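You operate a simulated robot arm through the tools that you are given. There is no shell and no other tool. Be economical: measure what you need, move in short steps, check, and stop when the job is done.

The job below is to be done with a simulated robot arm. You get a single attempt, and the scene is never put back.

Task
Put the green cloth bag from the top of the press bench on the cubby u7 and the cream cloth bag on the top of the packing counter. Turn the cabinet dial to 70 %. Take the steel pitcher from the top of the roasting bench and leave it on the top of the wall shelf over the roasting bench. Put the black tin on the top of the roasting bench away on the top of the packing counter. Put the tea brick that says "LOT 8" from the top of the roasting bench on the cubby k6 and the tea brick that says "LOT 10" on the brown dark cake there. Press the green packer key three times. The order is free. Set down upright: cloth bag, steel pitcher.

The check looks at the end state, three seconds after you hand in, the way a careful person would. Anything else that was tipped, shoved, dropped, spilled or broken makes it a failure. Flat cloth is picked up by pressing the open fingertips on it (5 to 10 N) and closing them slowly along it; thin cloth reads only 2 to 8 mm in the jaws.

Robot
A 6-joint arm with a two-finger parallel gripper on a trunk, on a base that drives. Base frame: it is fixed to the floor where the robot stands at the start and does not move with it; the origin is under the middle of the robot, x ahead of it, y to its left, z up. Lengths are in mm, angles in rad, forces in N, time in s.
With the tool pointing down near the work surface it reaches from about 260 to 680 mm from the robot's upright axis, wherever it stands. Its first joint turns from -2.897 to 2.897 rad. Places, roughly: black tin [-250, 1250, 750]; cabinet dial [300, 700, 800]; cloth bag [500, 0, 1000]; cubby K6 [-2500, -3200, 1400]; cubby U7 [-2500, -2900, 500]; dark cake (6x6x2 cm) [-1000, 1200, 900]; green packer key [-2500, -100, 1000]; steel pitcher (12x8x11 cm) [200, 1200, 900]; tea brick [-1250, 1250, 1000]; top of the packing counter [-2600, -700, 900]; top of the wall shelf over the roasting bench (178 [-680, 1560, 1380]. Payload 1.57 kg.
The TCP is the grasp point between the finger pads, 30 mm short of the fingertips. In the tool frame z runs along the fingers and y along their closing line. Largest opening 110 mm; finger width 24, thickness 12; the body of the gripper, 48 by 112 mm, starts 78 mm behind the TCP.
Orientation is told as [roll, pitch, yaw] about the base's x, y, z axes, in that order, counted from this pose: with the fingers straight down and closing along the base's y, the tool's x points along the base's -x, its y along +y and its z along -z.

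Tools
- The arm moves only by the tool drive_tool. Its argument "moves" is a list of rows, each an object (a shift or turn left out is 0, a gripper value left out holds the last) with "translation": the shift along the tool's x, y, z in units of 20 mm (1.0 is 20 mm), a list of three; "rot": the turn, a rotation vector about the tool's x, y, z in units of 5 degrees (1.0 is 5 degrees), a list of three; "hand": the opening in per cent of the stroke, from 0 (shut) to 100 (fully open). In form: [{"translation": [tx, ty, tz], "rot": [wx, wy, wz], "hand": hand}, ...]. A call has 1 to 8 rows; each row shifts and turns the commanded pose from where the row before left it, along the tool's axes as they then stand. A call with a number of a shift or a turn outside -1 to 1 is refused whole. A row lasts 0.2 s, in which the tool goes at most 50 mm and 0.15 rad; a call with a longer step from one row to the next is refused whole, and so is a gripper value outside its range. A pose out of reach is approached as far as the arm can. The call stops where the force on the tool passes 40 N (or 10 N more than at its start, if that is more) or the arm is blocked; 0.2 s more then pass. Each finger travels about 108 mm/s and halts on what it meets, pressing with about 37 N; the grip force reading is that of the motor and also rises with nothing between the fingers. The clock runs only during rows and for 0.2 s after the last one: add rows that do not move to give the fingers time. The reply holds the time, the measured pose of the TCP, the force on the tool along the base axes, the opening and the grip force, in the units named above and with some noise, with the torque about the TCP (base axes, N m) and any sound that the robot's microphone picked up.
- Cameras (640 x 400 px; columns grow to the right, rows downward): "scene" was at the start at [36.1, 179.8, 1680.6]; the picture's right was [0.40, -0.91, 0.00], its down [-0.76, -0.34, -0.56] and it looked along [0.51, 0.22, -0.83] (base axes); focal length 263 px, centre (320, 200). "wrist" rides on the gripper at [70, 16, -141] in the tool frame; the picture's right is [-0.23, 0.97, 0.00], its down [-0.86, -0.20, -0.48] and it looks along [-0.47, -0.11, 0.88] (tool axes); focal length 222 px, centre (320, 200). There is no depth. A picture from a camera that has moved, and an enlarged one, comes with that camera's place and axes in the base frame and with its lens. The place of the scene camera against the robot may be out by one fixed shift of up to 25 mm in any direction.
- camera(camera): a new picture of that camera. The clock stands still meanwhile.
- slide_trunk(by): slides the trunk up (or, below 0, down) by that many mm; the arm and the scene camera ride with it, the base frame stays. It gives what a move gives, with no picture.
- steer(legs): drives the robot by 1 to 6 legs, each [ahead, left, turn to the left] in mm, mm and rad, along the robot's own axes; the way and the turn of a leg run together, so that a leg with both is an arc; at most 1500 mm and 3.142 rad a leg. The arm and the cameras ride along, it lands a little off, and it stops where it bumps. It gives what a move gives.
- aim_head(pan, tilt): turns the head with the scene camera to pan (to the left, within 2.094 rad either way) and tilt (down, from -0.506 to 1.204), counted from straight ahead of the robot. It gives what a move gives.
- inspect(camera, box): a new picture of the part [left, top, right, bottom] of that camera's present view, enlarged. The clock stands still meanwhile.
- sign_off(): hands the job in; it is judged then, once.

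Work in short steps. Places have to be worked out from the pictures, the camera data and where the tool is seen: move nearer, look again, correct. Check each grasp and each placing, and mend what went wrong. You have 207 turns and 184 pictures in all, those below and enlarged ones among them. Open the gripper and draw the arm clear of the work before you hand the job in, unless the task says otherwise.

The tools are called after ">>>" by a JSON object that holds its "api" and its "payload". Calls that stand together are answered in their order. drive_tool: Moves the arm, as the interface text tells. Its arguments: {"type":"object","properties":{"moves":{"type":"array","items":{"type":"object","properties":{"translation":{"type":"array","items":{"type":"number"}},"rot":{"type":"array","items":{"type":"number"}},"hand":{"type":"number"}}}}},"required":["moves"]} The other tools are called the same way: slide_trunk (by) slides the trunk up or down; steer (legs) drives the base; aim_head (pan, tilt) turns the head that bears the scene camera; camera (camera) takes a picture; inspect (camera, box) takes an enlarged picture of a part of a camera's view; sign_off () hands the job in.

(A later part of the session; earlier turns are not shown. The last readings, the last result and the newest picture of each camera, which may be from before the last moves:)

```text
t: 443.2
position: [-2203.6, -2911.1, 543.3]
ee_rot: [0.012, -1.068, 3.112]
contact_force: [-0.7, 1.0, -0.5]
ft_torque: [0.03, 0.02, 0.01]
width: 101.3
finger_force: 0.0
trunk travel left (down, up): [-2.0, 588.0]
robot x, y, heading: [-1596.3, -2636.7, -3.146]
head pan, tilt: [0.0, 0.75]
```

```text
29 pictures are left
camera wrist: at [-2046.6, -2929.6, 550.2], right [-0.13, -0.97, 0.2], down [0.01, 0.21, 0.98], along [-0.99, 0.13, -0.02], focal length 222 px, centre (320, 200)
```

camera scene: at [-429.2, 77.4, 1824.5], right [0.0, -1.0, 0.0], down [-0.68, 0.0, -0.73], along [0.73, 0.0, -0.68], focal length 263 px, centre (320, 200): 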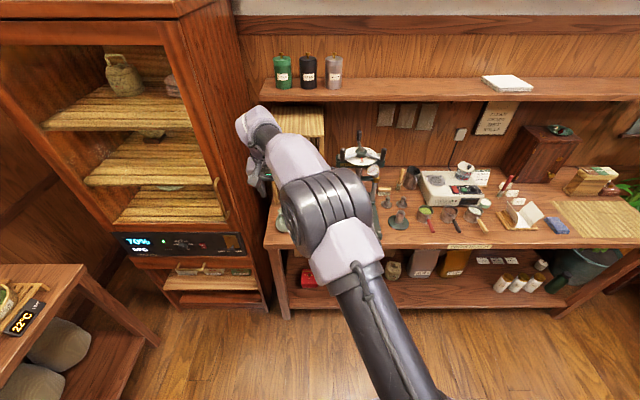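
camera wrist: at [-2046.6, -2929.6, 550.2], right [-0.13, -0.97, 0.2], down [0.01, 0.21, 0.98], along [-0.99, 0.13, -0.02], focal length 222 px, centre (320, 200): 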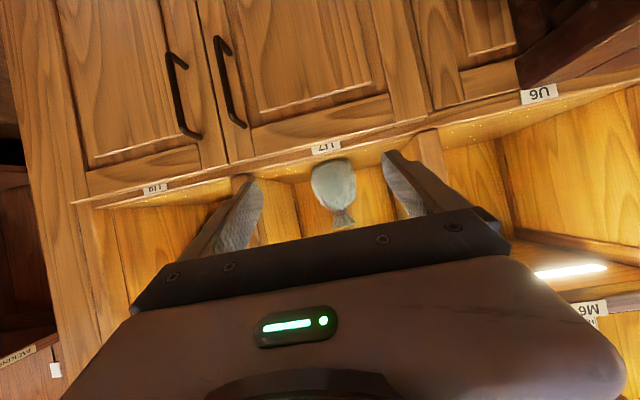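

U7 done. I raise the arm and trunk, and travel back to the press bench for the cream bag.

>>> {"api": "drive_tool", "payload": {"moves": [{"translation": [-0.873, 0, -0.488]}, {"translation": [-0.873, 0, -0.488]}, {"translation": [-0.873, 0, -0.488]}, {"translation": [-0.873, 0, -0.488]}, {"translation": [-0.873, 0, -0.488]}, {"translation": [-0.873, 0, -0.488]}, {"translation": [-0.873, 0, -0.488]}, {"translation": [-0.873, 0, -0.488]}]}}

>>> {"api": "drive_tool", "payload": {"moves": [{"translation": [-0.873, 0, -0.488]}, {"translation": [-0.873, 0, -0.488]}, {"translation": [-0.873, 0, -0.488]}, {"translation": [-0.873, 0, -0.488]}, {"translation": [-0.873, 0, -0.488]}, {"translation": [-0.873, 0, -0.488]}, {"translation": [-0.873, 0, -0.488]}, {"translation": [-0.873, 0, -0.488]}]}}

>>> {"api": "slide_trunk", "payload": {"by": 420}}

>>> {"api": "steer", "payload": {"legs": [[0, -1500, 0], [0, -1500, 0], [0, -180, 0], [-430, 0, 0], [0, 0, -3.135], [680, 0, 0]]}}

>>> {"api": "steer", "payload": {"legs": [[0, -700, 0]]}}

>>> {"api": "aim_head", "payload": {"pan": 0.05, "tilt": 0.7}}

>>> {"api": "camera", "payload": {"camera": "wrist"}}

```text
t: 445.0
position: [-2201.7, -2909.9, 704.2]
ee_rot: [0.011, -1.067, 3.112]
contact_force: [0.4, -0.1, -0.2]
ft_torque: [0.01, 0.02, -0.01]
width: 101.2
finger_force: 0.0
trunk travel left (down, up): [-2.0, 588.0]
robot x, y, heading: [-1595.4, -2637.6, -3.139]
head pan, tilt: [0.0, 0.75]
```

```text
t: 446.8
position: [-2200.8, -2908.3, 864.2]
ee_rot: [0.012, -1.067, 3.113]
contact_force: [0.3, 0.3, -0.3]
ft_torque: [-0.01, 0.01, 0.02]
width: 101.0
finger_force: 0.1
trunk travel left (down, up): [-2.0, 588.0]
robot x, y, heading: [-1595.7, -2633.6, -3.136]
head pan, tilt: [0.0, 0.75]
```

```text
refused: 420 is not a number from -400 to 400
```

```text
t: 468.0
position: [-1574.3, 1032.3, 866.3]
ee_rot: [0.015, -1.067, 1.828]
contact_force: [1.6, -20.3, 13.0]
ft_torque: [0.24, -0.75, -1.08]
width: 98.0
finger_force: 0.1
trunk travel left (down, up): [-2.0, 588.0]
robot x, y, heading: [-1147.6, 532.1, 1.847]
head pan, tilt: [0.0, 0.75]
stopped in leg 5: the force on the tool passed its limit at 101 N (the readings are from after the stop); the commanded pose is now the measured one
```

```text
t: 469.0
position: [-1564.8, 1033.1, 867.3]
ee_rot: [0.013, -1.067, 1.852]
contact_force: [-12.1, -15.4, 6.4]
ft_torque: [0.01, -0.1, -0.22]
width: 86.9
finger_force: 0.1
trunk travel left (down, up): [-2.0, 588.0]
robot x, y, heading: [-1125.6, 536.3, 1.856]
head pan, tilt: [0.0, 0.75]
stopped in leg 1: the force on the tool passed its limit at 44 N (the readings are from after the stop); the commanded pose is now the measured one
```

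```text
t: 469.6
position: [-1563.4, 1033.6, 866.4]
ee_rot: [0.011, -1.066, 1.848]
contact_force: [-13.7, -22.5, 9.9]
ft_torque: [0.06, -0.22, -0.41]
width: 83.7
finger_force: 0.3
trunk travel left (down, up): [-2.0, 588.0]
robot x, y, heading: [-1123.3, 535.3, 1.855]
head pan, tilt: [0.051, 0.7]
```

```text
28 pictures are left
camera wrist: at [-1533.8, 878.0, 873.0], right [-0.96, -0.17, 0.2], down [0.2, 0.05, 0.98], along [-0.18, 0.98, -0.02], focal length 222 px, centre (320, 200)
```

wrist: 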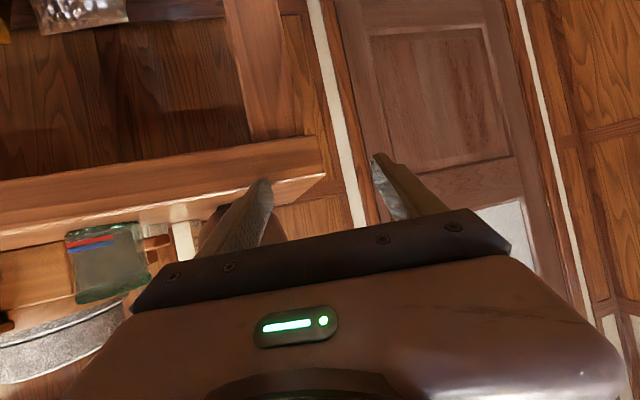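

The trunk lift was refused (limit 400), so the low arm swept into the bench's corner. I back away at once, then raise the trunk and inspect the bench.

>>> {"api": "steer", "payload": {"legs": [[-200, 0, 0]]}}

>>> {"api": "slide_trunk", "payload": {"by": 398}}

>>> {"api": "aim_head", "payload": {"pan": -0.2, "tilt": 0.8}}

>>> {"api": "camera", "payload": {"camera": "scene"}}

```text
t: 471.2
position: [-1505.8, 846.4, 864.3]
ee_rot: [0.014, -1.066, 1.843]
contact_force: [-0.2, -0.4, 0.5]
ft_torque: [0.0, 0.0, 0.02]
width: 101.2
finger_force: 0.4
trunk travel left (down, up): [-2.0, 588.0]
robot x, y, heading: [-1070.3, 346.2, 1.848]
head pan, tilt: [0.051, 0.7]
```

```text
t: 475.0
position: [-1506.6, 845.3, 1262.6]
ee_rot: [0.013, -1.066, 1.844]
contact_force: [-0.2, 0.1, -0.1]
ft_torque: [0.0, -0.01, -0.01]
width: 101.2
finger_force: 0.1
trunk travel left (down, up): [-400.0, 190.0]
robot x, y, heading: [-1069.3, 347.3, 1.856]
head pan, tilt: [0.051, 0.7]
```

```text
t: 475.8
position: [-1505.8, 846.5, 1263.0]
ee_rot: [0.013, -1.065, 1.842]
contact_force: [-0.4, 0.3, 0.0]
ft_torque: [-0.03, -0.01, -0.02]
width: 101.3
finger_force: 0.1
trunk travel left (down, up): [-400.0, 190.0]
robot x, y, heading: [-1066.3, 348.0, 1.854]
head pan, tilt: [-0.201, 0.799]
```

```text
27 pictures are left
camera scene: at [-1212.7, 379.5, 1819.5], right [1.0, 0.08, 0.0], down [0.06, -0.71, -0.7], along [-0.06, 0.7, -0.72], focal length 263 px, centre (320, 200)
```

scene: 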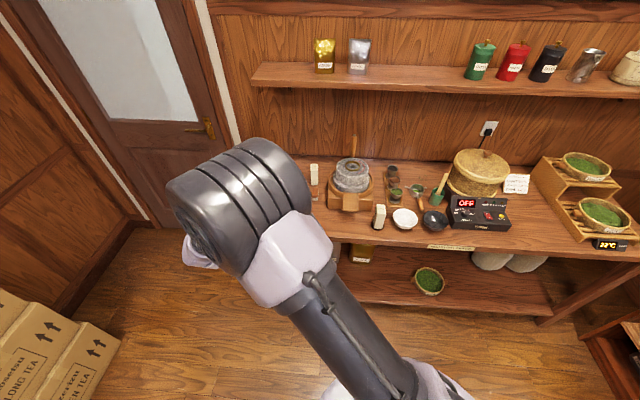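

LOT 10 is still on its cake. I turn to heading 0 and look left at the rest of the bench.

>>> {"api": "steer", "payload": {"legs": [[0, 100, 0], [0, 0, -1.853]]}}

>>> {"api": "aim_head", "payload": {"pan": 2.0, "tilt": 0.6}}

>>> {"api": "inspect", "payload": {"camera": "scene", "box": [160, 60, 480, 300]}}

```text
t: 481.4
position: [-563.3, 600.6, 1262.9]
ee_rot: [0.013, -1.065, -0.009]
contact_force: [0.4, 0.2, 0.0]
ft_torque: [0.0, 0.0, 0.03]
width: 101.4
finger_force: 0.0
trunk travel left (down, up): [-400.0, 190.0]
robot x, y, heading: [-1168.2, 320.7, -0.004]
head pan, tilt: [-0.201, 0.799]
```

```text
t: 483.5
position: [-561.9, 601.0, 1263.4]
ee_rot: [0.013, -1.065, -0.008]
contact_force: [0.6, -0.6, 0.1]
ft_torque: [-0.02, 0.01, -0.01]
width: 101.2
finger_force: 0.0
trunk travel left (down, up): [-400.0, 190.0]
robot x, y, heading: [-1164.5, 318.9, -0.002]
head pan, tilt: [2.0, 0.6]
```

```text
1.67 times, centred on (320, 180) of scene
camera zoom: at [-1229.3, 550.0, 1836.4], right [0.91, 0.42, 0.0], down [0.24, -0.51, -0.83], along [-0.34, 0.75, -0.56], focal length 438 px, centre (320, 233)
```

zoom: 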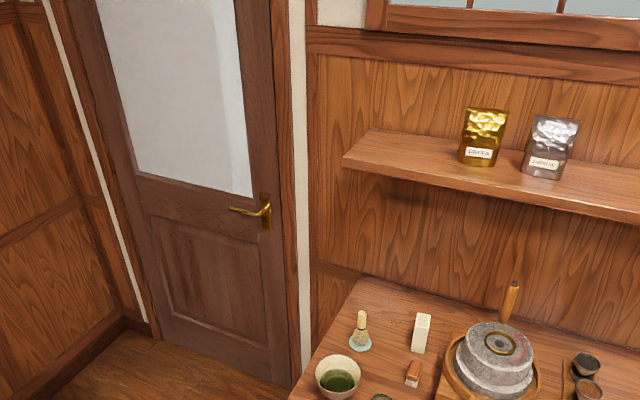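

Bowl and whisk are undisturbed. I go on to the press bench and look at the remaining bags.

>>> {"api": "steer", "payload": {"legs": [[0, 220, 0], [640, 0, 0], [0, -720, 0]]}}

>>> {"api": "aim_head", "payload": {"pan": -0.1, "tilt": 0.75}}

>>> {"api": "camera", "payload": {"camera": "scene"}}

```text
t: 491.9
position: [77.3, 104.3, 1263.1]
ee_rot: [0.012, -1.064, -0.009]
contact_force: [-0.3, 0.4, -0.7]
ft_torque: [0.03, -0.03, 0.04]
width: 100.9
finger_force: 0.1
trunk travel left (down, up): [-400.0, 190.0]
robot x, y, heading: [-525.8, -177.6, -0.003]
head pan, tilt: [2.0, 0.6]
```

```text
t: 493.9
position: [76.1, 104.3, 1263.8]
ee_rot: [0.013, -1.064, -0.009]
contact_force: [-0.2, 0.2, -0.3]
ft_torque: [0.0, 0.0, -0.01]
width: 101.1
finger_force: 0.1
trunk travel left (down, up): [-400.0, 190.0]
robot x, y, heading: [-522.4, -178.7, -0.004]
head pan, tilt: [-0.099, 0.75]
```

```text
25 pictures are left
camera scene: at [-470.5, -34.9, 1823.5], right [-0.1, -1.0, 0.0], down [-0.68, 0.07, -0.73], along [0.73, -0.07, -0.68], focal length 263 px, centre (320, 200)
```

scene: 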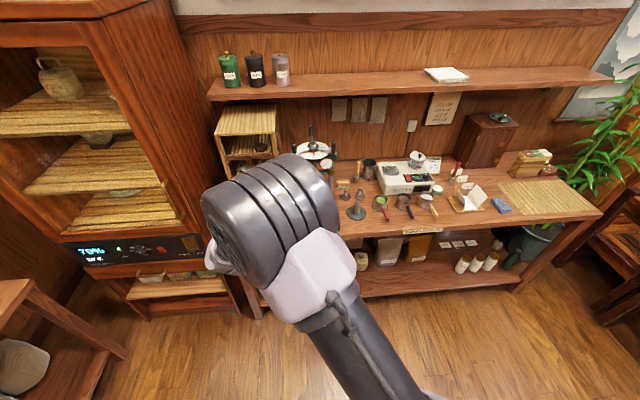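

>>> {"api": "slide_trunk", "payload": {"by": -260}}

>>> {"api": "camera", "payload": {"camera": "wrist"}}

```text
t: 496.5
position: [77.7, 104.7, 1004.0]
ee_rot: [0.013, -1.066, -0.009]
contact_force: [0.5, 1.0, 0.3]
ft_torque: [0.0, -0.03, -0.02]
width: 101.3
finger_force: 0.1
trunk travel left (down, up): [-140.0, 450.0]
robot x, y, heading: [-523.7, -176.6, 0.005]
head pan, tilt: [-0.099, 0.75]
```

```text
24 pictures are left
camera wrist: at [-79.9, 119.3, 1010.4], right [0.11, 0.97, 0.21], down [0.0, -0.21, 0.98], along [0.99, -0.11, -0.02], focal length 222 px, centre (320, 200)
```

wrist: 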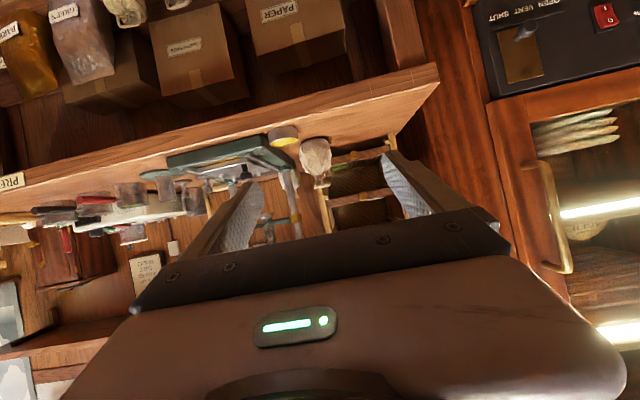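

>>> {"api": "inspect", "payload": {"camera": "wrist", "box": [200, 100, 420, 240]}}

```text
2.86 times, centred on (310, 170) of wrist
camera zoom: at [-79.9, 119.3, 1010.4], right [0.11, 0.97, 0.21], down [0.0, -0.21, 0.98], along [0.99, -0.11, -0.02], focal length 635 px, centre (349, 286)
```

zoom: 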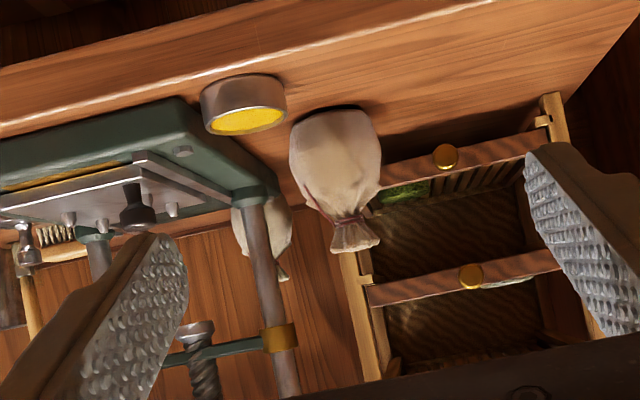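

I compare the two remaining bags' colours at high zoom.

>>> {"api": "inspect", "payload": {"camera": "wrist", "box": [270, 130, 340, 200]}}

```text
5.71 times, centred on (305, 165) of wrist
camera zoom: at [-79.9, 119.3, 1010.4], right [0.11, 0.97, 0.21], down [0.0, -0.21, 0.98], along [0.99, -0.11, -0.02], focal length 1269 px, centre (406, 400)
```

zoom: 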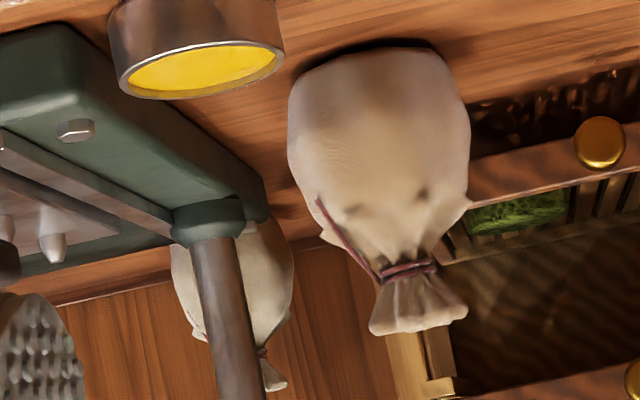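

The rear bag behind the press is the cream one (front one is tan-brown). I tilt the tool down again and get a view from above.

>>> {"api": "slide_trunk", "payload": {"by": 330}}

>>> {"api": "drive_tool", "payload": {"moves": [{"rot": [0, 1, 0]}, {"rot": [0, 1, 0]}, {"rot": [0, 1, 0]}, {"rot": [0, 1, 0]}, {"rot": [0, 1, 0]}, {"rot": [0, 1, 0]}, {"rot": [0, 1, 0]}, {"rot": [0, 1, 0]}]}}

>>> {"api": "steer", "payload": {"legs": [[330, -130, 0]]}}

>>> {"api": "camera", "payload": {"camera": "wrist"}}

```text
t: 499.8
position: [77.4, 103.7, 1332.8]
ee_rot: [0.015, -1.065, -0.01]
contact_force: [0.8, -0.5, -0.6]
ft_torque: [-0.01, 0.02, -0.01]
width: 101.2
finger_force: 0.0
trunk travel left (down, up): [-470.0, 120.0]
robot x, y, heading: [-525.9, -178.6, 0.001]
head pan, tilt: [-0.099, 0.75]
```

```text
t: 501.6
position: [77.1, 104.3, 1332.0]
ee_rot: [0.007, -0.365, 0.002]
contact_force: [1.0, -0.2, -0.1]
ft_torque: [0.01, 0.0, -0.03]
width: 101.1
finger_force: 0.1
trunk travel left (down, up): [-470.0, 120.0]
robot x, y, heading: [-525.3, -176.5, 0.003]
head pan, tilt: [-0.099, 0.75]
```

```text
t: 503.9
position: [406.7, -25.9, 1334.5]
ee_rot: [0.005, -0.367, 0.003]
contact_force: [1.0, 0.4, -0.5]
ft_torque: [-0.02, 0.0, 0.01]
width: 101.4
finger_force: 0.1
trunk travel left (down, up): [-470.0, 120.0]
robot x, y, heading: [-196.0, -307.5, 0.005]
head pan, tilt: [-0.099, 0.75]
```

```text
21 pictures are left
camera wrist: at [290.6, -11.1, 1439.7], right [0.21, 0.97, 0.09], down [0.63, -0.2, 0.75], along [0.75, -0.1, -0.65], focal length 222 px, centre (320, 200)
```

wrist: 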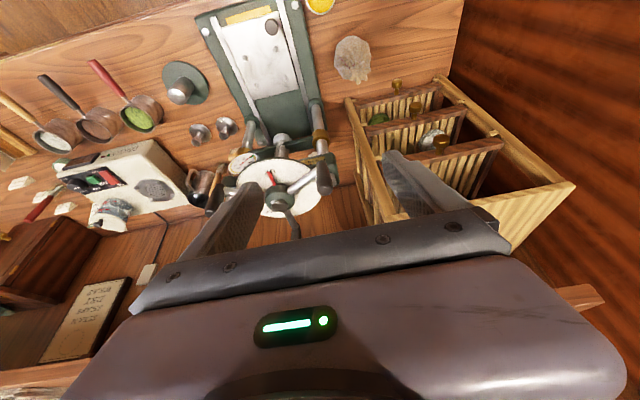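

>>> {"api": "inspect", "payload": {"camera": "wrist", "box": [220, 90, 400, 230]}}

```text
2.86 times, centred on (310, 160) of wrist
camera zoom: at [290.6, -11.1, 1439.7], right [0.21, 0.97, 0.09], down [0.63, -0.2, 0.75], along [0.75, -0.1, -0.65], focal length 635 px, centre (349, 314)
```

zoom: 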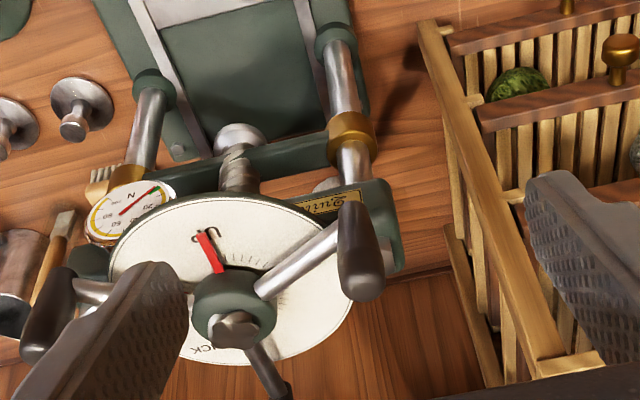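

I step nearer and to the left so the wrist camera looks down behind the press at the cream bag.

>>> {"api": "steer", "payload": {"legs": [[150, 56, 0]]}}

>>> {"api": "camera", "payload": {"camera": "wrist"}}

```text
t: 505.3
position: [553.3, 33.2, 1331.9]
ee_rot: [0.007, -0.366, 0.005]
contact_force: [0.2, -0.1, -0.6]
ft_torque: [-0.01, 0.0, 0.0]
width: 101.2
finger_force: 0.0
trunk travel left (down, up): [-470.0, 120.0]
robot x, y, heading: [-48.5, -253.8, 0.003]
head pan, tilt: [-0.099, 0.75]
```

```text
19 pictures are left
camera wrist: at [437.9, 46.9, 1439.5], right [0.21, 0.97, 0.09], down [0.63, -0.2, 0.75], along [0.75, -0.1, -0.65], focal length 222 px, centre (320, 200)
```

wrist: 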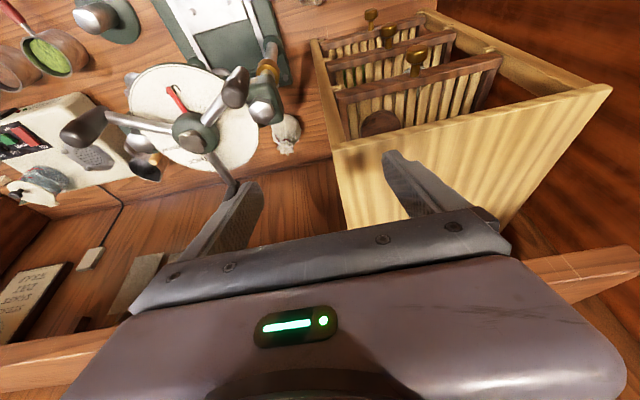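

>>> {"api": "inspect", "payload": {"camera": "wrist", "box": [200, 50, 400, 190]}}

```text
2.86 times, centred on (300, 120) of wrist
camera zoom: at [437.9, 46.9, 1439.5], right [0.21, 0.97, 0.09], down [0.63, -0.2, 0.75], along [0.75, -0.1, -0.65], focal length 635 px, centre (377, 429)
```

zoom: 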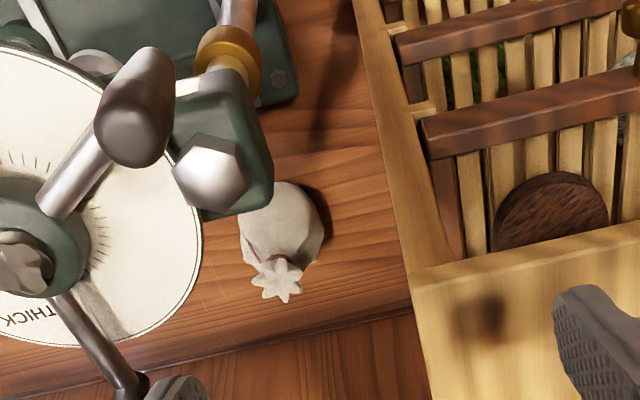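

This rear bag is clearly ivory/cream, at about (758, −65), base on the bench. Space allows a near-vertical hand turned ~25° to keep clear of the press's disc; I set that posture here at safe height.

>>> {"api": "drive_tool", "payload": {"moves": [{"translation": [-0.24, -1, 0.05], "rot": [0, 0.22, 0]}, {"translation": [-0.24, -1, 0.05], "rot": [0, 0.22, 0]}, {"translation": [-0.24, -1, 0.05], "rot": [0, 0.22, 0]}, {"translation": [-0.24, -1, 0.05], "rot": [0, 0.22, 0]}, {"translation": [-0.24, -1, 0.05], "rot": [0, 0.22, 0]}, {"translation": [-0.24, -1, 0.05], "rot": [0, 0.22, 0]}, {"translation": [-0.24, -1, 0.05], "rot": [0, 0.22, 0]}, {"translation": [-0.24, -1, 0.05], "rot": [0, 0.22, 0]}]}}

>>> {"api": "drive_tool", "payload": {"moves": [{"translation": [-0.2, -1, 0.05]}, {"translation": [-0.2, -1, 0.05]}, {"translation": [-0.2, -1, 0.05]}, {"rot": [0.208, 0, 0.978]}, {"rot": [0.208, 0, 0.978]}, {"rot": [0.208, 0, 0.978]}, {"rot": [0.208, 0, 0.978]}, {"rot": [0.208, 0, 0.978]}]}}

```text
t: 507.1
position: [593.4, -128.6, 1335.6]
ee_rot: [0.006, -0.212, 0.007]
contact_force: [-0.1, 0.1, 0.5]
ft_torque: [0.03, 0.03, -0.02]
width: 101.1
finger_force: 0.0
trunk travel left (down, up): [-470.0, 120.0]
robot x, y, heading: [-45.0, -250.2, 0.002]
head pan, tilt: [-0.099, 0.75]
```

```text
t: 508.9
position: [605.6, -187.4, 1334.1]
ee_rot: [0.006, -0.209, -0.433]
contact_force: [0.6, -1.1, 0.1]
ft_torque: [0.02, 0.01, 0.05]
width: 101.2
finger_force: 0.1
trunk travel left (down, up): [-470.0, 120.0]
robot x, y, heading: [-50.6, -251.4, 0.002]
head pan, tilt: [-0.099, 0.75]
```

Posture set. I narrow the fingers, lean the tool 4° more, and move over the gap behind the press, above the press height.

>>> {"api": "drive_tool", "payload": {"moves": [{"rot": [0, -0.8, 0], "hand": 30}, {}, {}, {}]}}

>>> {"api": "steer", "payload": {"legs": [[108, 122, 0]]}}

>>> {"api": "slide_trunk", "payload": {"by": -130}}

>>> {"api": "camera", "payload": {"camera": "wrist"}}

```text
t: 509.9
position: [605.2, -187.4, 1334.7]
ee_rot: [0.009, -0.28, -0.43]
contact_force: [0.4, -0.9, 0.0]
ft_torque: [0.04, 0.02, 0.0]
width: 33.0
finger_force: 0.1
trunk travel left (down, up): [-470.0, 120.0]
robot x, y, heading: [-46.1, -255.0, 0.005]
head pan, tilt: [-0.099, 0.75]
```

```text
t: 511.2
position: [681.5, -94.0, 1329.9]
ee_rot: [-0.004, -0.26, -0.435]
contact_force: [-17.8, 0.0, -4.2]
ft_torque: [-0.15, -0.33, 0.43]
width: 25.4
finger_force: 0.0
trunk travel left (down, up): [-470.0, 120.0]
robot x, y, heading: [39.5, -157.4, 0.005]
head pan, tilt: [-0.099, 0.75]
stopped in leg 1: the force on the tool passed its limit at 45 N (the readings are from after the stop); the commanded pose is now the measured one
```

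```text
t: 511.8
position: [687.0, -91.3, 1301.4]
ee_rot: [0.004, -0.268, -0.436]
contact_force: [-15.5, -3.3, 12.5]
ft_torque: [1.03, -1.18, 0.71]
width: 32.8
finger_force: 0.0
trunk travel left (down, up): [-438.0, 152.0]
robot x, y, heading: [36.4, -156.0, 0.005]
head pan, tilt: [-0.099, 0.75]
stopped: the force on the tool passed its limit at 64 N (the readings are from after the stop); the commanded pose is now the measured one
```

```text
17 pictures are left
camera wrist: at [598.3, -33.9, 1419.1], right [0.61, 0.79, 0.06], down [0.55, -0.48, 0.69], along [0.57, -0.38, -0.72], focal length 222 px, centre (320, 200)
```

wrist: 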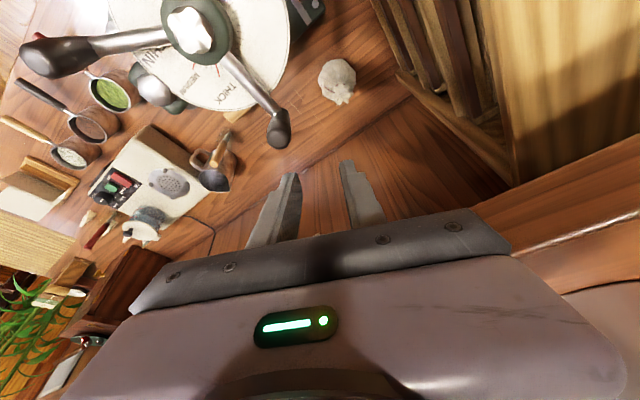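

The fingers touched the wall shelf's edge (front ≈698) lightly. I back off 60 mm, lean the tool to 25° for the entry, and realign in y; then check the shelf and press.

>>> {"api": "steer", "payload": {"legs": [[-70, 28, 0]]}}

>>> {"api": "drive_tool", "payload": {"moves": [{"rot": [0, -1, 0]}, {"rot": [0, -0.9, 0]}, {}]}}

>>> {"api": "camera", "payload": {"camera": "wrist"}}

```text
t: 512.9
position: [616.2, -63.8, 1301.7]
ee_rot: [0.004, -0.268, -0.434]
contact_force: [0.0, 0.1, 0.3]
ft_torque: [0.0, -0.03, 0.04]
width: 32.6
finger_force: 0.0
trunk travel left (down, up): [-438.0, 152.0]
robot x, y, heading: [-33.7, -127.0, 0.003]
head pan, tilt: [-0.099, 0.75]
```

```text
t: 513.7
position: [616.6, -63.4, 1301.1]
ee_rot: [0.004, -0.434, -0.434]
contact_force: [0.5, -0.9, -0.2]
ft_torque: [0.03, -0.02, 0.01]
width: 32.8
finger_force: 0.1
trunk travel left (down, up): [-438.0, 152.0]
robot x, y, heading: [-32.3, -129.3, 0.004]
head pan, tilt: [-0.099, 0.75]
```

```text
16 pictures are left
camera wrist: at [513.2, 1.7, 1399.3], right [0.6, 0.8, 0.1], down [0.44, -0.42, 0.79], along [0.67, -0.43, -0.6], focal length 222 px, centre (320, 200)
```

wrist: 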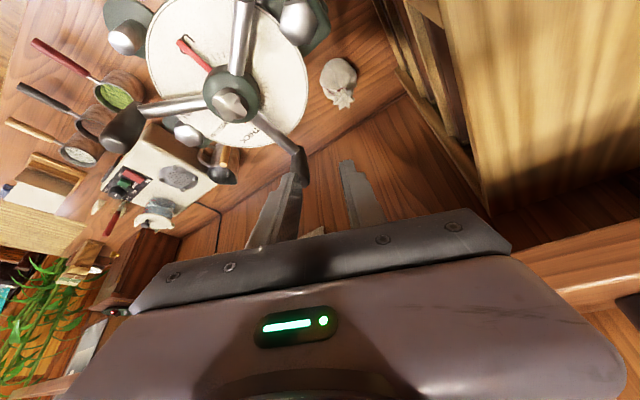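

Triangulating again: press knob tip (658, −114, 1215), disc centre (561, −120, 1157), bag (755, −62). That leaves a workable stair-step path down between press and shelf; I start it.

>>> {"api": "slide_trunk", "payload": {"by": -30}}

>>> {"api": "steer", "payload": {"legs": [[58, 0, 0]]}}

>>> {"api": "slide_trunk", "payload": {"by": -62}}

```text
t: 514.4
position: [617.2, -63.6, 1272.2]
ee_rot: [0.003, -0.434, -0.435]
contact_force: [0.4, -0.6, -1.0]
ft_torque: [0.03, -0.01, 0.01]
width: 32.9
finger_force: 0.1
trunk travel left (down, up): [-408.0, 182.0]
robot x, y, heading: [-35.0, -125.8, 0.006]
head pan, tilt: [-0.099, 0.75]
```

```text
t: 515.4
position: [676.7, -63.9, 1270.3]
ee_rot: [0.001, -0.432, -0.433]
contact_force: [0.6, -0.4, -0.3]
ft_torque: [0.01, 0.06, 0.0]
width: 33.0
finger_force: 0.1
trunk travel left (down, up): [-408.0, 182.0]
robot x, y, heading: [23.1, -128.0, 0.004]
head pan, tilt: [-0.099, 0.75]
```

```text
t: 516.4
position: [674.2, -64.4, 1209.6]
ee_rot: [0.003, -0.432, -0.435]
contact_force: [-0.1, -0.2, -0.3]
ft_torque: [0.0, 0.01, -0.02]
width: 33.0
finger_force: 0.1
trunk travel left (down, up): [-346.0, 244.0]
robot x, y, heading: [24.9, -128.2, 0.006]
head pan, tilt: [-0.099, 0.75]
```

No contact. I continue the steps.

>>> {"api": "steer", "payload": {"legs": [[25, 0, 0]]}}

>>> {"api": "slide_trunk", "payload": {"by": -56}}

>>> {"api": "camera", "payload": {"camera": "wrist"}}

```text
t: 517.2
position: [700.4, -63.4, 1208.7]
ee_rot: [0.001, -0.433, -0.435]
contact_force: [-0.5, 0.2, 0.0]
ft_torque: [0.03, -0.02, 0.0]
width: 32.9
finger_force: 0.0
trunk travel left (down, up): [-346.0, 244.0]
robot x, y, heading: [48.9, -130.6, 0.005]
head pan, tilt: [-0.099, 0.75]
```

```text
t: 518.2
position: [698.4, -62.8, 1153.0]
ee_rot: [0.002, -0.433, -0.434]
contact_force: [-0.9, 0.3, -0.1]
ft_torque: [0.03, 0.0, 0.02]
width: 32.7
finger_force: 0.1
trunk travel left (down, up): [-290.0, 300.0]
robot x, y, heading: [49.0, -124.1, 0.008]
head pan, tilt: [-0.099, 0.75]
```

```text
15 pictures are left
camera wrist: at [594.8, 2.3, 1251.5], right [0.6, 0.8, 0.1], down [0.44, -0.42, 0.79], along [0.67, -0.43, -0.6], focal length 222 px, centre (320, 200)
```

wrist: 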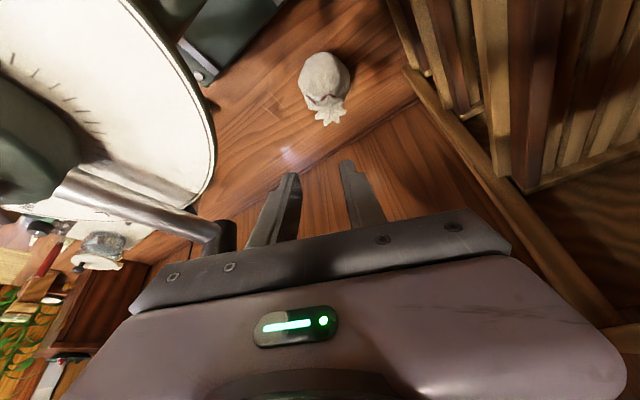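

The body end needs more clearance from the knob: I shift +24 mm in x and +8 mm in y before going lower.

>>> {"api": "steer", "payload": {"legs": [[24, 9, 0]]}}

>>> {"api": "slide_trunk", "payload": {"by": -25}}

>>> {"api": "steer", "payload": {"legs": [[10, 0, 0]]}}

>>> {"api": "slide_trunk", "payload": {"by": -34}}

>>> {"api": "steer", "payload": {"legs": [[12, 0, 0]]}}

```text
t: 519.0
position: [724.3, -54.6, 1152.2]
ee_rot: [0.002, -0.434, -0.434]
contact_force: [0.5, 0.7, -0.7]
ft_torque: [0.0, 0.01, -0.05]
width: 32.9
finger_force: 0.0
trunk travel left (down, up): [-290.0, 300.0]
robot x, y, heading: [74.6, -120.9, 0.005]
head pan, tilt: [-0.099, 0.75]
```

```text
t: 519.7
position: [722.0, -54.5, 1128.0]
ee_rot: [0.004, -0.434, -0.435]
contact_force: [0.3, 0.0, -0.3]
ft_torque: [0.02, -0.02, 0.02]
width: 32.9
finger_force: 0.0
trunk travel left (down, up): [-265.0, 325.0]
robot x, y, heading: [71.5, -117.7, 0.0]
head pan, tilt: [-0.099, 0.75]
```

```text
t: 520.5
position: [733.0, -54.3, 1127.2]
ee_rot: [0.003, -0.433, -0.436]
contact_force: [0.5, 0.5, 0.3]
ft_torque: [-0.01, 0.01, 0.01]
width: 32.8
finger_force: 0.0
trunk travel left (down, up): [-265.0, 325.0]
robot x, y, heading: [84.8, -117.2, -0.002]
head pan, tilt: [-0.099, 0.75]
```

```text
t: 521.2
position: [733.7, -53.3, 1093.9]
ee_rot: [0.004, -0.433, -0.436]
contact_force: [0.0, 0.3, -0.2]
ft_torque: [0.0, -0.01, -0.02]
width: 32.8
finger_force: 0.1
trunk travel left (down, up): [-231.0, 359.0]
robot x, y, heading: [81.9, -119.4, 0.004]
head pan, tilt: [-0.099, 0.75]
```

```text
t: 522.0
position: [745.0, -54.6, 1094.9]
ee_rot: [0.002, -0.433, -0.435]
contact_force: [1.2, -0.6, -0.6]
ft_torque: [-0.04, 0.02, -0.02]
width: 33.0
finger_force: 0.1
trunk travel left (down, up): [-231.0, 359.0]
robot x, y, heading: [93.3, -121.1, 0.009]
head pan, tilt: [-0.099, 0.75]
```

Still free. I lower 85 mm to just above the bag and look.

>>> {"api": "slide_trunk", "payload": {"by": -85}}

>>> {"api": "camera", "payload": {"camera": "wrist"}}

```text
t: 523.2
position: [744.5, -54.3, 1009.7]
ee_rot: [0.003, -0.434, -0.435]
contact_force: [-0.5, 0.0, 1.1]
ft_torque: [0.0, -0.01, 0.04]
width: 33.3
finger_force: 0.0
trunk travel left (down, up): [-146.0, 444.0]
robot x, y, heading: [95.8, -118.4, 0.007]
head pan, tilt: [-0.099, 0.75]
```

```text
14 pictures are left
camera wrist: at [640.4, 11.5, 1107.6], right [0.6, 0.8, 0.1], down [0.44, -0.42, 0.79], along [0.67, -0.43, -0.6], focal length 222 px, centre (320, 200)
```

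wrist: 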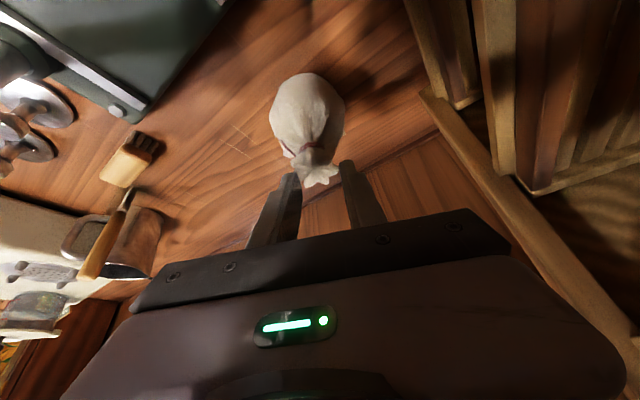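

I open the jaws to ~100 mm here, shift 7 mm right, lower slightly, then straighten the lean to 17° before the final descent.

>>> {"api": "drive_tool", "payload": {"moves": [{"hand": 60}, {"hand": 92}, {"hand": 92}, {}]}}

>>> {"api": "steer", "payload": {"legs": [[4, -7, 0]]}}

>>> {"api": "slide_trunk", "payload": {"by": -24}}

>>> {"api": "drive_tool", "payload": {"moves": [{"rot": [0, 0.8, 0]}, {"rot": [0, 0.8, 0]}, {}]}}

>>> {"api": "camera", "payload": {"camera": "wrist"}}

```text
t: 524.2
position: [744.0, -54.1, 1010.2]
ee_rot: [0.004, -0.435, -0.434]
contact_force: [-0.4, 0.8, -0.5]
ft_torque: [-0.02, -0.01, -0.03]
width: 101.6
finger_force: 0.0
trunk travel left (down, up): [-146.0, 444.0]
robot x, y, heading: [93.3, -113.2, 0.006]
head pan, tilt: [-0.099, 0.75]
```

```text
t: 524.9
position: [749.7, -60.6, 1009.6]
ee_rot: [0.004, -0.433, -0.435]
contact_force: [0.3, -0.2, 0.2]
ft_torque: [-0.01, 0.0, 0.03]
width: 101.3
finger_force: 0.0
trunk travel left (down, up): [-146.0, 444.0]
robot x, y, heading: [98.4, -125.2, 0.009]
head pan, tilt: [-0.099, 0.75]
```

```text
t: 525.6
position: [748.5, -61.5, 984.3]
ee_rot: [0.005, -0.434, -0.433]
contact_force: [-0.4, -0.3, 0.1]
ft_torque: [0.01, 0.01, 0.0]
width: 101.1
finger_force: 0.1
trunk travel left (down, up): [-122.0, 468.0]
robot x, y, heading: [98.6, -122.3, 0.008]
head pan, tilt: [-0.099, 0.75]
```

```text
t: 526.4
position: [749.4, -61.7, 986.1]
ee_rot: [0.005, -0.292, -0.434]
contact_force: [1.0, -0.3, 0.8]
ft_torque: [-0.05, -0.02, 0.02]
width: 101.3
finger_force: 0.0
trunk travel left (down, up): [-122.0, 468.0]
robot x, y, heading: [99.2, -123.9, 0.008]
head pan, tilt: [-0.099, 0.75]
```

```text
13 pictures are left
camera wrist: at [658.2, -2.0, 1099.5], right [0.61, 0.79, 0.07], down [0.53, -0.47, 0.7], along [0.59, -0.39, -0.71], focal length 222 px, centre (320, 200)
```

wrist: 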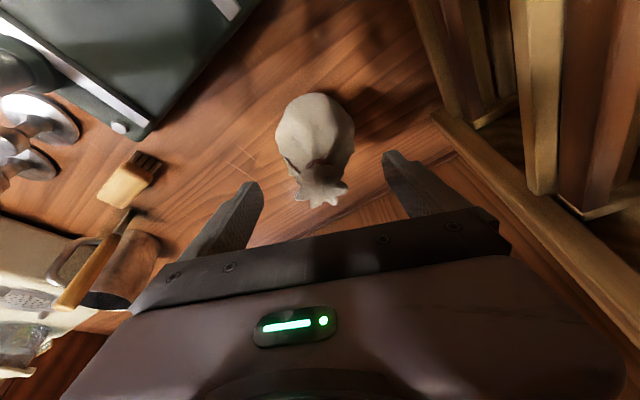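

Centred. I lower 78 mm to grip height and close.

>>> {"api": "slide_trunk", "payload": {"by": -78}}

>>> {"api": "drive_tool", "payload": {"moves": [{"hand": 82}, {"hand": 74}, {"hand": 66}, {"hand": 58}, {"hand": 50}, {}, {}]}}

>>> {"api": "camera", "payload": {"camera": "wrist"}}

```text
t: 527.6
position: [764.4, -68.0, 936.9]
ee_rot: [0.048, -0.336, -0.449]
contact_force: [-0.8, 0.4, -0.4]
ft_torque: [0.02, 0.0, -0.03]
width: 101.2
finger_force: 0.1
trunk travel left (down, up): [-44.0, 546.0]
robot x, y, heading: [103.9, -127.7, 0.005]
head pan, tilt: [-0.099, 0.75]
```

```text
t: 529.4
position: [771.3, -71.6, 942.1]
ee_rot: [0.056, -0.355, -0.458]
contact_force: [-0.7, 0.5, -0.8]
ft_torque: [0.01, -0.01, 0.0]
width: 57.8
finger_force: 37.2
trunk travel left (down, up): [-44.0, 546.0]
robot x, y, heading: [100.1, -124.8, 0.001]
head pan, tilt: [-0.099, 0.75]
stopped in row 7: the arm was blocked; the commanded pose is now the measured one
```

```text
12 pictures are left
camera wrist: at [672.4, -13.6, 1050.3], right [0.61, 0.79, 0.13], down [0.47, -0.49, 0.74], along [0.64, -0.38, -0.67], focal length 222 px, centre (320, 200)
```

wrist: 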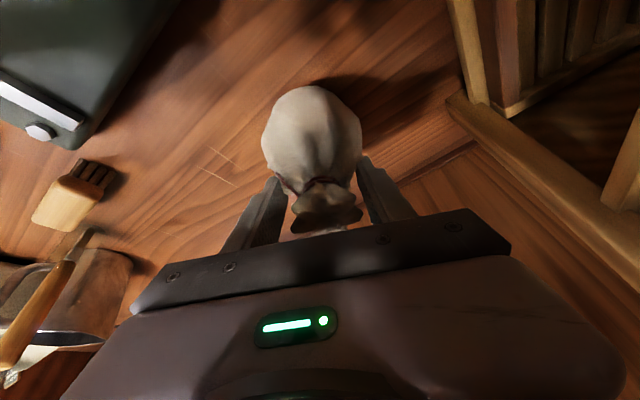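

The arm (above the wrist) met something, so the tool stopped at z≈940, and the jaws closed on the bag's shoulders at 58 mm. I relieve the load by raising the trunk gently and see whether the bag lifts.

>>> {"api": "slide_trunk", "payload": {"by": 55}}

>>> {"api": "camera", "payload": {"camera": "wrist"}}

```text
t: 530.4
position: [765.5, -59.0, 993.3]
ee_rot: [0.039, -0.347, -0.447]
contact_force: [-0.3, -0.8, -0.5]
ft_torque: [0.02, 0.01, -0.01]
width: 57.5
finger_force: 37.0
trunk travel left (down, up): [-99.0, 491.0]
robot x, y, heading: [97.0, -127.7, 0.003]
head pan, tilt: [-0.099, 0.75]
```

```text
11 pictures are left
camera wrist: at [667.6, -1.4, 1101.6], right [0.6, 0.79, 0.11], down [0.49, -0.48, 0.73], along [0.63, -0.38, -0.67], focal length 222 px, centre (320, 200)
```

wrist: 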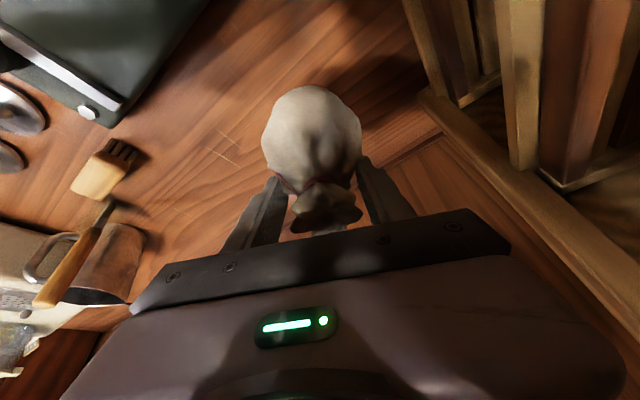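

The bag is held and lifted 50 mm. I retrace the stair-step path up and back out, starting with small steps.

>>> {"api": "steer", "payload": {"legs": [[-20, 9, 0]]}}

>>> {"api": "slide_trunk", "payload": {"by": 55}}

>>> {"api": "steer", "payload": {"legs": [[-15, 0, 0]]}}

>>> {"api": "slide_trunk", "payload": {"by": 45}}

>>> {"api": "camera", "payload": {"camera": "wrist"}}

```text
t: 531.1
position: [745.0, -50.2, 993.6]
ee_rot: [0.041, -0.35, -0.449]
contact_force: [0.1, 0.4, 0.2]
ft_torque: [0.0, 0.0, -0.02]
width: 57.5
finger_force: 37.1
trunk travel left (down, up): [-99.0, 491.0]
robot x, y, heading: [81.5, -115.1, 0.004]
head pan, tilt: [-0.099, 0.75]
```

```text
t: 532.1
position: [745.3, -51.6, 1047.9]
ee_rot: [0.041, -0.346, -0.448]
contact_force: [0.0, -0.4, 0.7]
ft_torque: [-0.02, -0.02, 0.01]
width: 57.1
finger_force: 37.1
trunk travel left (down, up): [-154.0, 436.0]
robot x, y, heading: [82.0, -117.3, 0.003]
head pan, tilt: [-0.099, 0.75]
```

```text
t: 532.9
position: [730.0, -51.4, 1049.4]
ee_rot: [0.043, -0.348, -0.449]
contact_force: [0.0, -0.3, -0.6]
ft_torque: [0.02, -0.04, -0.03]
width: 57.2
finger_force: 36.6
trunk travel left (down, up): [-154.0, 436.0]
robot x, y, heading: [65.5, -114.9, 0.001]
head pan, tilt: [-0.099, 0.75]
```

```text
t: 533.8
position: [730.6, -51.1, 1093.3]
ee_rot: [0.042, -0.347, -0.448]
contact_force: [-0.1, -0.1, 0.3]
ft_torque: [0.0, 0.01, 0.01]
width: 57.0
finger_force: 36.6
trunk travel left (down, up): [-199.0, 391.0]
robot x, y, heading: [66.1, -117.8, 0.006]
head pan, tilt: [-0.099, 0.75]
```

```text
10 pictures are left
camera wrist: at [632.8, 7.4, 1202.2], right [0.6, 0.79, 0.12], down [0.49, -0.48, 0.73], along [0.63, -0.39, -0.67], focal length 222 px, centre (320, 200)
```

wrist: 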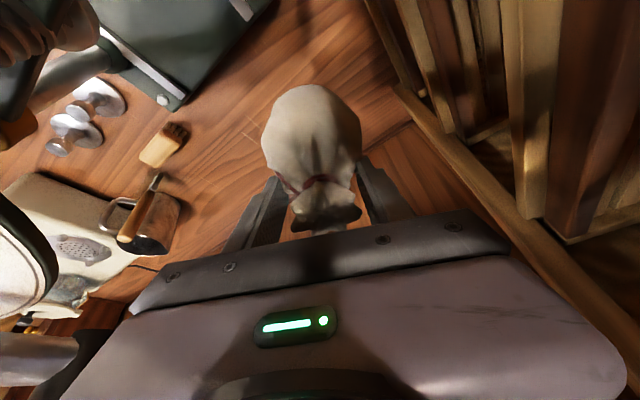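

The bag holds well. I continue up and back.

>>> {"api": "steer", "payload": {"legs": [[-17, 0, 0]]}}

>>> {"api": "slide_trunk", "payload": {"by": 55}}

>>> {"api": "steer", "payload": {"legs": [[-18, 0, 0]]}}

>>> {"api": "slide_trunk", "payload": {"by": 50}}

>>> {"api": "steer", "payload": {"legs": [[-15, 0, 0]]}}

```text
t: 534.5
position: [712.5, -50.7, 1093.7]
ee_rot: [0.041, -0.349, -0.449]
contact_force: [-0.7, 0.0, -1.2]
ft_torque: [-0.01, 0.0, -0.02]
width: 56.7
finger_force: 36.6
trunk travel left (down, up): [-199.0, 391.0]
robot x, y, heading: [50.8, -113.3, 0.006]
head pan, tilt: [-0.099, 0.75]
```

```text
t: 535.5
position: [713.5, -52.0, 1148.9]
ee_rot: [0.042, -0.349, -0.447]
contact_force: [0.5, 0.5, -1.4]
ft_torque: [-0.03, 0.0, 0.02]
width: 56.5
finger_force: 37.4
trunk travel left (down, up): [-254.0, 336.0]
robot x, y, heading: [48.1, -115.9, 0.001]
head pan, tilt: [-0.099, 0.75]
```

```text
t: 536.3
position: [694.4, -51.6, 1149.2]
ee_rot: [0.042, -0.349, -0.449]
contact_force: [-0.2, 0.6, -0.4]
ft_torque: [-0.03, -0.04, -0.04]
width: 56.6
finger_force: 37.5
trunk travel left (down, up): [-254.0, 336.0]
robot x, y, heading: [31.3, -117.0, 0.003]
head pan, tilt: [-0.099, 0.75]
```

```text
t: 537.2
position: [695.9, -50.3, 1199.1]
ee_rot: [0.042, -0.347, -0.449]
contact_force: [0.7, 0.8, -0.8]
ft_torque: [0.01, -0.01, -0.02]
width: 56.7
finger_force: 36.8
trunk travel left (down, up): [-304.0, 286.0]
robot x, y, heading: [31.3, -114.3, 0.003]
head pan, tilt: [-0.099, 0.75]
```

```text
t: 538.0
position: [680.6, -50.8, 1199.0]
ee_rot: [0.043, -0.348, -0.448]
contact_force: [-1.0, 0.3, -1.1]
ft_torque: [-0.02, -0.04, -0.03]
width: 56.1
finger_force: 37.0
trunk travel left (down, up): [-304.0, 286.0]
robot x, y, heading: [13.8, -116.0, 0.004]
head pan, tilt: [-0.099, 0.75]
```

>>> {"api": "slide_trunk", "payload": {"by": 42}}

>>> {"api": "steer", "payload": {"legs": [[-8, 5, 0]]}}

>>> {"api": "slide_trunk", "payload": {"by": 56}}

>>> {"api": "steer", "payload": {"legs": [[-45, 8, 0]]}}

>>> {"api": "slide_trunk", "payload": {"by": 90}}

>>> {"api": "camera", "payload": {"camera": "wrist"}}

```text
t: 538.8
position: [680.7, -51.5, 1239.8]
ee_rot: [0.041, -0.35, -0.449]
contact_force: [-0.9, -1.1, 0.3]
ft_torque: [-0.02, 0.0, 0.03]
width: 54.9
finger_force: 0.0
trunk travel left (down, up): [-346.0, 244.0]
robot x, y, heading: [14.3, -119.6, 0.002]
head pan, tilt: [-0.099, 0.75]
```

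```text
t: 539.5
position: [673.3, -45.7, 1240.7]
ee_rot: [0.043, -0.35, -0.449]
contact_force: [0.3, -0.5, -0.1]
ft_torque: [0.0, 0.01, -0.01]
width: 55.0
finger_force: 0.0
trunk travel left (down, up): [-346.0, 244.0]
robot x, y, heading: [5.4, -111.2, 0.004]
head pan, tilt: [-0.099, 0.75]
```

```text
t: 540.5
position: [672.6, -45.7, 1297.1]
ee_rot: [0.043, -0.348, -0.449]
contact_force: [-0.7, -0.1, -0.3]
ft_torque: [-0.02, 0.0, 0.0]
width: 54.9
finger_force: 0.0
trunk travel left (down, up): [-402.0, 188.0]
robot x, y, heading: [4.0, -114.0, 0.008]
head pan, tilt: [-0.099, 0.75]
```

```text
t: 541.4
position: [626.1, -37.5, 1296.8]
ee_rot: [0.042, -0.349, -0.449]
contact_force: [0.5, 1.0, 0.5]
ft_torque: [-0.01, -0.03, 0.01]
width: 55.0
finger_force: 0.1
trunk travel left (down, up): [-402.0, 188.0]
robot x, y, heading: [-36.2, -104.4, 0.003]
head pan, tilt: [-0.099, 0.75]
```

```text
t: 542.7
position: [628.6, -37.8, 1386.0]
ee_rot: [0.041, -0.347, -0.448]
contact_force: [-0.3, -0.5, -0.1]
ft_torque: [0.03, 0.02, 0.0]
width: 55.0
finger_force: 0.0
trunk travel left (down, up): [-492.0, 98.0]
robot x, y, heading: [-36.8, -103.1, 0.004]
head pan, tilt: [-0.099, 0.75]
```

```text
9 pictures are left
camera wrist: at [530.8, 19.6, 1495.3], right [0.6, 0.79, 0.12], down [0.49, -0.48, 0.73], along [0.63, -0.39, -0.67], focal length 222 px, centre (320, 200)
```

wrist: 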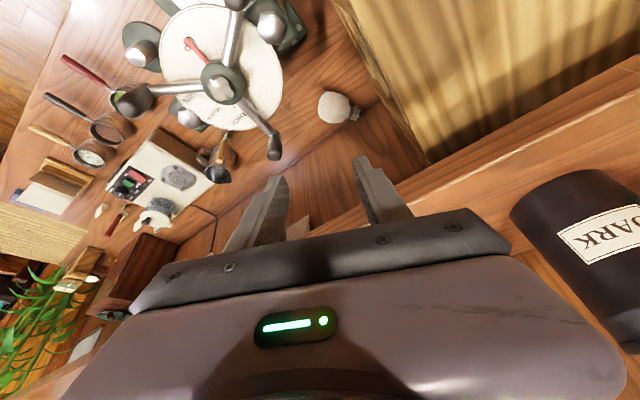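

The bag slipped out: I had left the hand command at 50 % (55 mm), so the grip ended as the soft bag yielded. It fell back to the bench behind the press. I enlarge to see how it lies.

>>> {"api": "inspect", "payload": {"camera": "wrist", "box": [260, 60, 420, 160]}}

```text
4.00 times, centred on (340, 110) of wrist
camera zoom: at [530.8, 19.6, 1495.3], right [0.6, 0.79, 0.12], down [0.49, -0.48, 0.73], along [0.63, -0.39, -0.67], focal length 888 px, centre (240, 560)
```

zoom: 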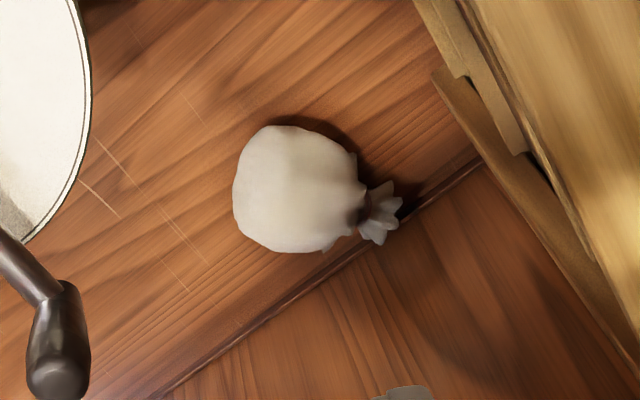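

The bag lies on its side at about (817, −70), neck pointing (+0.83, +0.55). To re-grasp it I need the jaws turned ~+33° and a lower arm posture with the trunk higher. I back out over the floor and set that posture there.

>>> {"api": "steer", "payload": {"legs": [[-340, 0, 0]]}}

>>> {"api": "slide_trunk", "payload": {"by": 95}}

>>> {"api": "drive_tool", "payload": {"moves": [{"translation": [0.34, 0, 0.94], "rot": [-0.28, 0, -0.94], "hand": 92}, {"translation": [0.34, 0, 0.94], "rot": [-0.28, 0, -0.94]}, {"translation": [0.34, 0, 0.94], "rot": [-0.28, 0, -0.94]}, {"translation": [0.34, 0, 0.94], "rot": [-0.28, 0, -0.94]}, {"translation": [0.34, 0, 0.94], "rot": [-0.28, 0, -0.94]}, {"translation": [0.34, 0, 0.94], "rot": [-0.28, 0, -0.94]}, {"translation": [0.34, 0, 0.94], "rot": [-0.28, 0, -0.94]}, {"translation": [0.34, 0, 0.94], "rot": [-0.28, 0, -0.94]}]}}

>>> {"api": "drive_tool", "payload": {"moves": [{"translation": [0.34, 0, 0.94], "rot": [-0.34, 0, -0.94]}, {"translation": [0.34, 0, 0.94], "rot": [-0.34, 0, -0.94]}, {"translation": [0, 0, 0], "rot": [-0.34, 0, -0.94]}, {"rot": [-0.24, 0, -0.66]}, {"translation": [-0.69, -0.48, 0.25]}, {"translation": [-0.69, -0.48, 0.25]}, {}]}}

```text
t: 544.9
position: [286.8, -40.6, 1386.2]
ee_rot: [0.041, -0.349, -0.447]
contact_force: [-1.5, -0.2, -0.2]
ft_torque: [0.0, 0.0, 0.04]
width: 55.1
finger_force: 0.0
trunk travel left (down, up): [-492.0, 98.0]
robot x, y, heading: [-377.8, -106.8, 0.006]
head pan, tilt: [-0.099, 0.75]
```

```text
t: 546.2
position: [286.5, -41.0, 1481.8]
ee_rot: [0.04, -0.347, -0.445]
contact_force: [-0.1, 0.2, 0.0]
ft_torque: [0.03, -0.02, 0.01]
width: 55.3
finger_force: 0.1
trunk travel left (down, up): [-587.0, 3.0]
robot x, y, heading: [-376.5, -102.9, 0.008]
head pan, tilt: [-0.099, 0.75]
```

```text
t: 548.0
position: [290.5, -37.8, 1320.6]
ee_rot: [-0.008, -0.36, 0.255]
contact_force: [0.1, 0.4, 0.4]
ft_torque: [0.0, -0.02, -0.05]
width: 101.0
finger_force: 0.1
trunk travel left (down, up): [-587.0, 3.0]
robot x, y, heading: [-378.3, -105.4, 0.001]
head pan, tilt: [-0.099, 0.75]
```

```text
t: 549.6
position: [326.3, -36.8, 1282.4]
ee_rot: [-0.012, -0.358, 0.578]
contact_force: [0.3, 0.7, -0.4]
ft_torque: [-0.02, 0.02, 0.0]
width: 101.3
finger_force: 0.1
trunk travel left (down, up): [-587.0, 3.0]
robot x, y, heading: [-381.1, -106.0, 0.002]
head pan, tilt: [-0.099, 0.75]
```

I change plan: come in from the right of the press (y≈−330), where nothing stands tall, then slide left behind it. First I set yaw ≈50°, lean ≈28° and swing the tool left, here over open floor.

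>>> {"api": "drive_tool", "payload": {"moves": [{"rot": [-0.31, -0.38, -0.77], "hand": 30}, {"rot": [-0.31, -0.38, -0.77]}, {"rot": [-0.31, -0.38, -0.77]}, {"rot": [-0.31, -0.38, -0.77]}, {"translation": [-0.68, 0.64, 0.36]}, {"translation": [-0.68, 0.64, 0.36]}, {"translation": [-0.68, 0.64, 0.36]}, {"translation": [-0.68, 0.64, 0.36]}]}}

>>> {"api": "drive_tool", "payload": {"moves": [{"translation": [-0.68, 0.64, 0.36]}, {"translation": [-0.68, 0.64, 0.36]}, {"translation": [-0.68, 0.64, 0.36]}, {"translation": [-0.68, 0.64, 0.36]}, {"translation": [-0.68, 0.64, 0.36]}, {}]}}

```text
t: 551.4
position: [326.2, 44.1, 1281.2]
ee_rot: [-0.025, -0.486, 0.875]
contact_force: [0.1, -0.6, -0.4]
ft_torque: [0.02, -0.02, 0.0]
width: 33.0
finger_force: 0.1
trunk travel left (down, up): [-587.0, 3.0]
robot x, y, heading: [-377.6, -103.1, 0.005]
head pan, tilt: [-0.099, 0.75]
```

```text
t: 552.8
position: [327.5, 142.2, 1279.6]
ee_rot: [-0.025, -0.484, 0.875]
contact_force: [0.0, -0.6, 0.8]
ft_torque: [0.03, 0.0, 0.01]
width: 33.0
finger_force: 0.0
trunk travel left (down, up): [-587.0, 3.0]
robot x, y, heading: [-377.8, -106.3, 0.01]
head pan, tilt: [-0.099, 0.75]
```

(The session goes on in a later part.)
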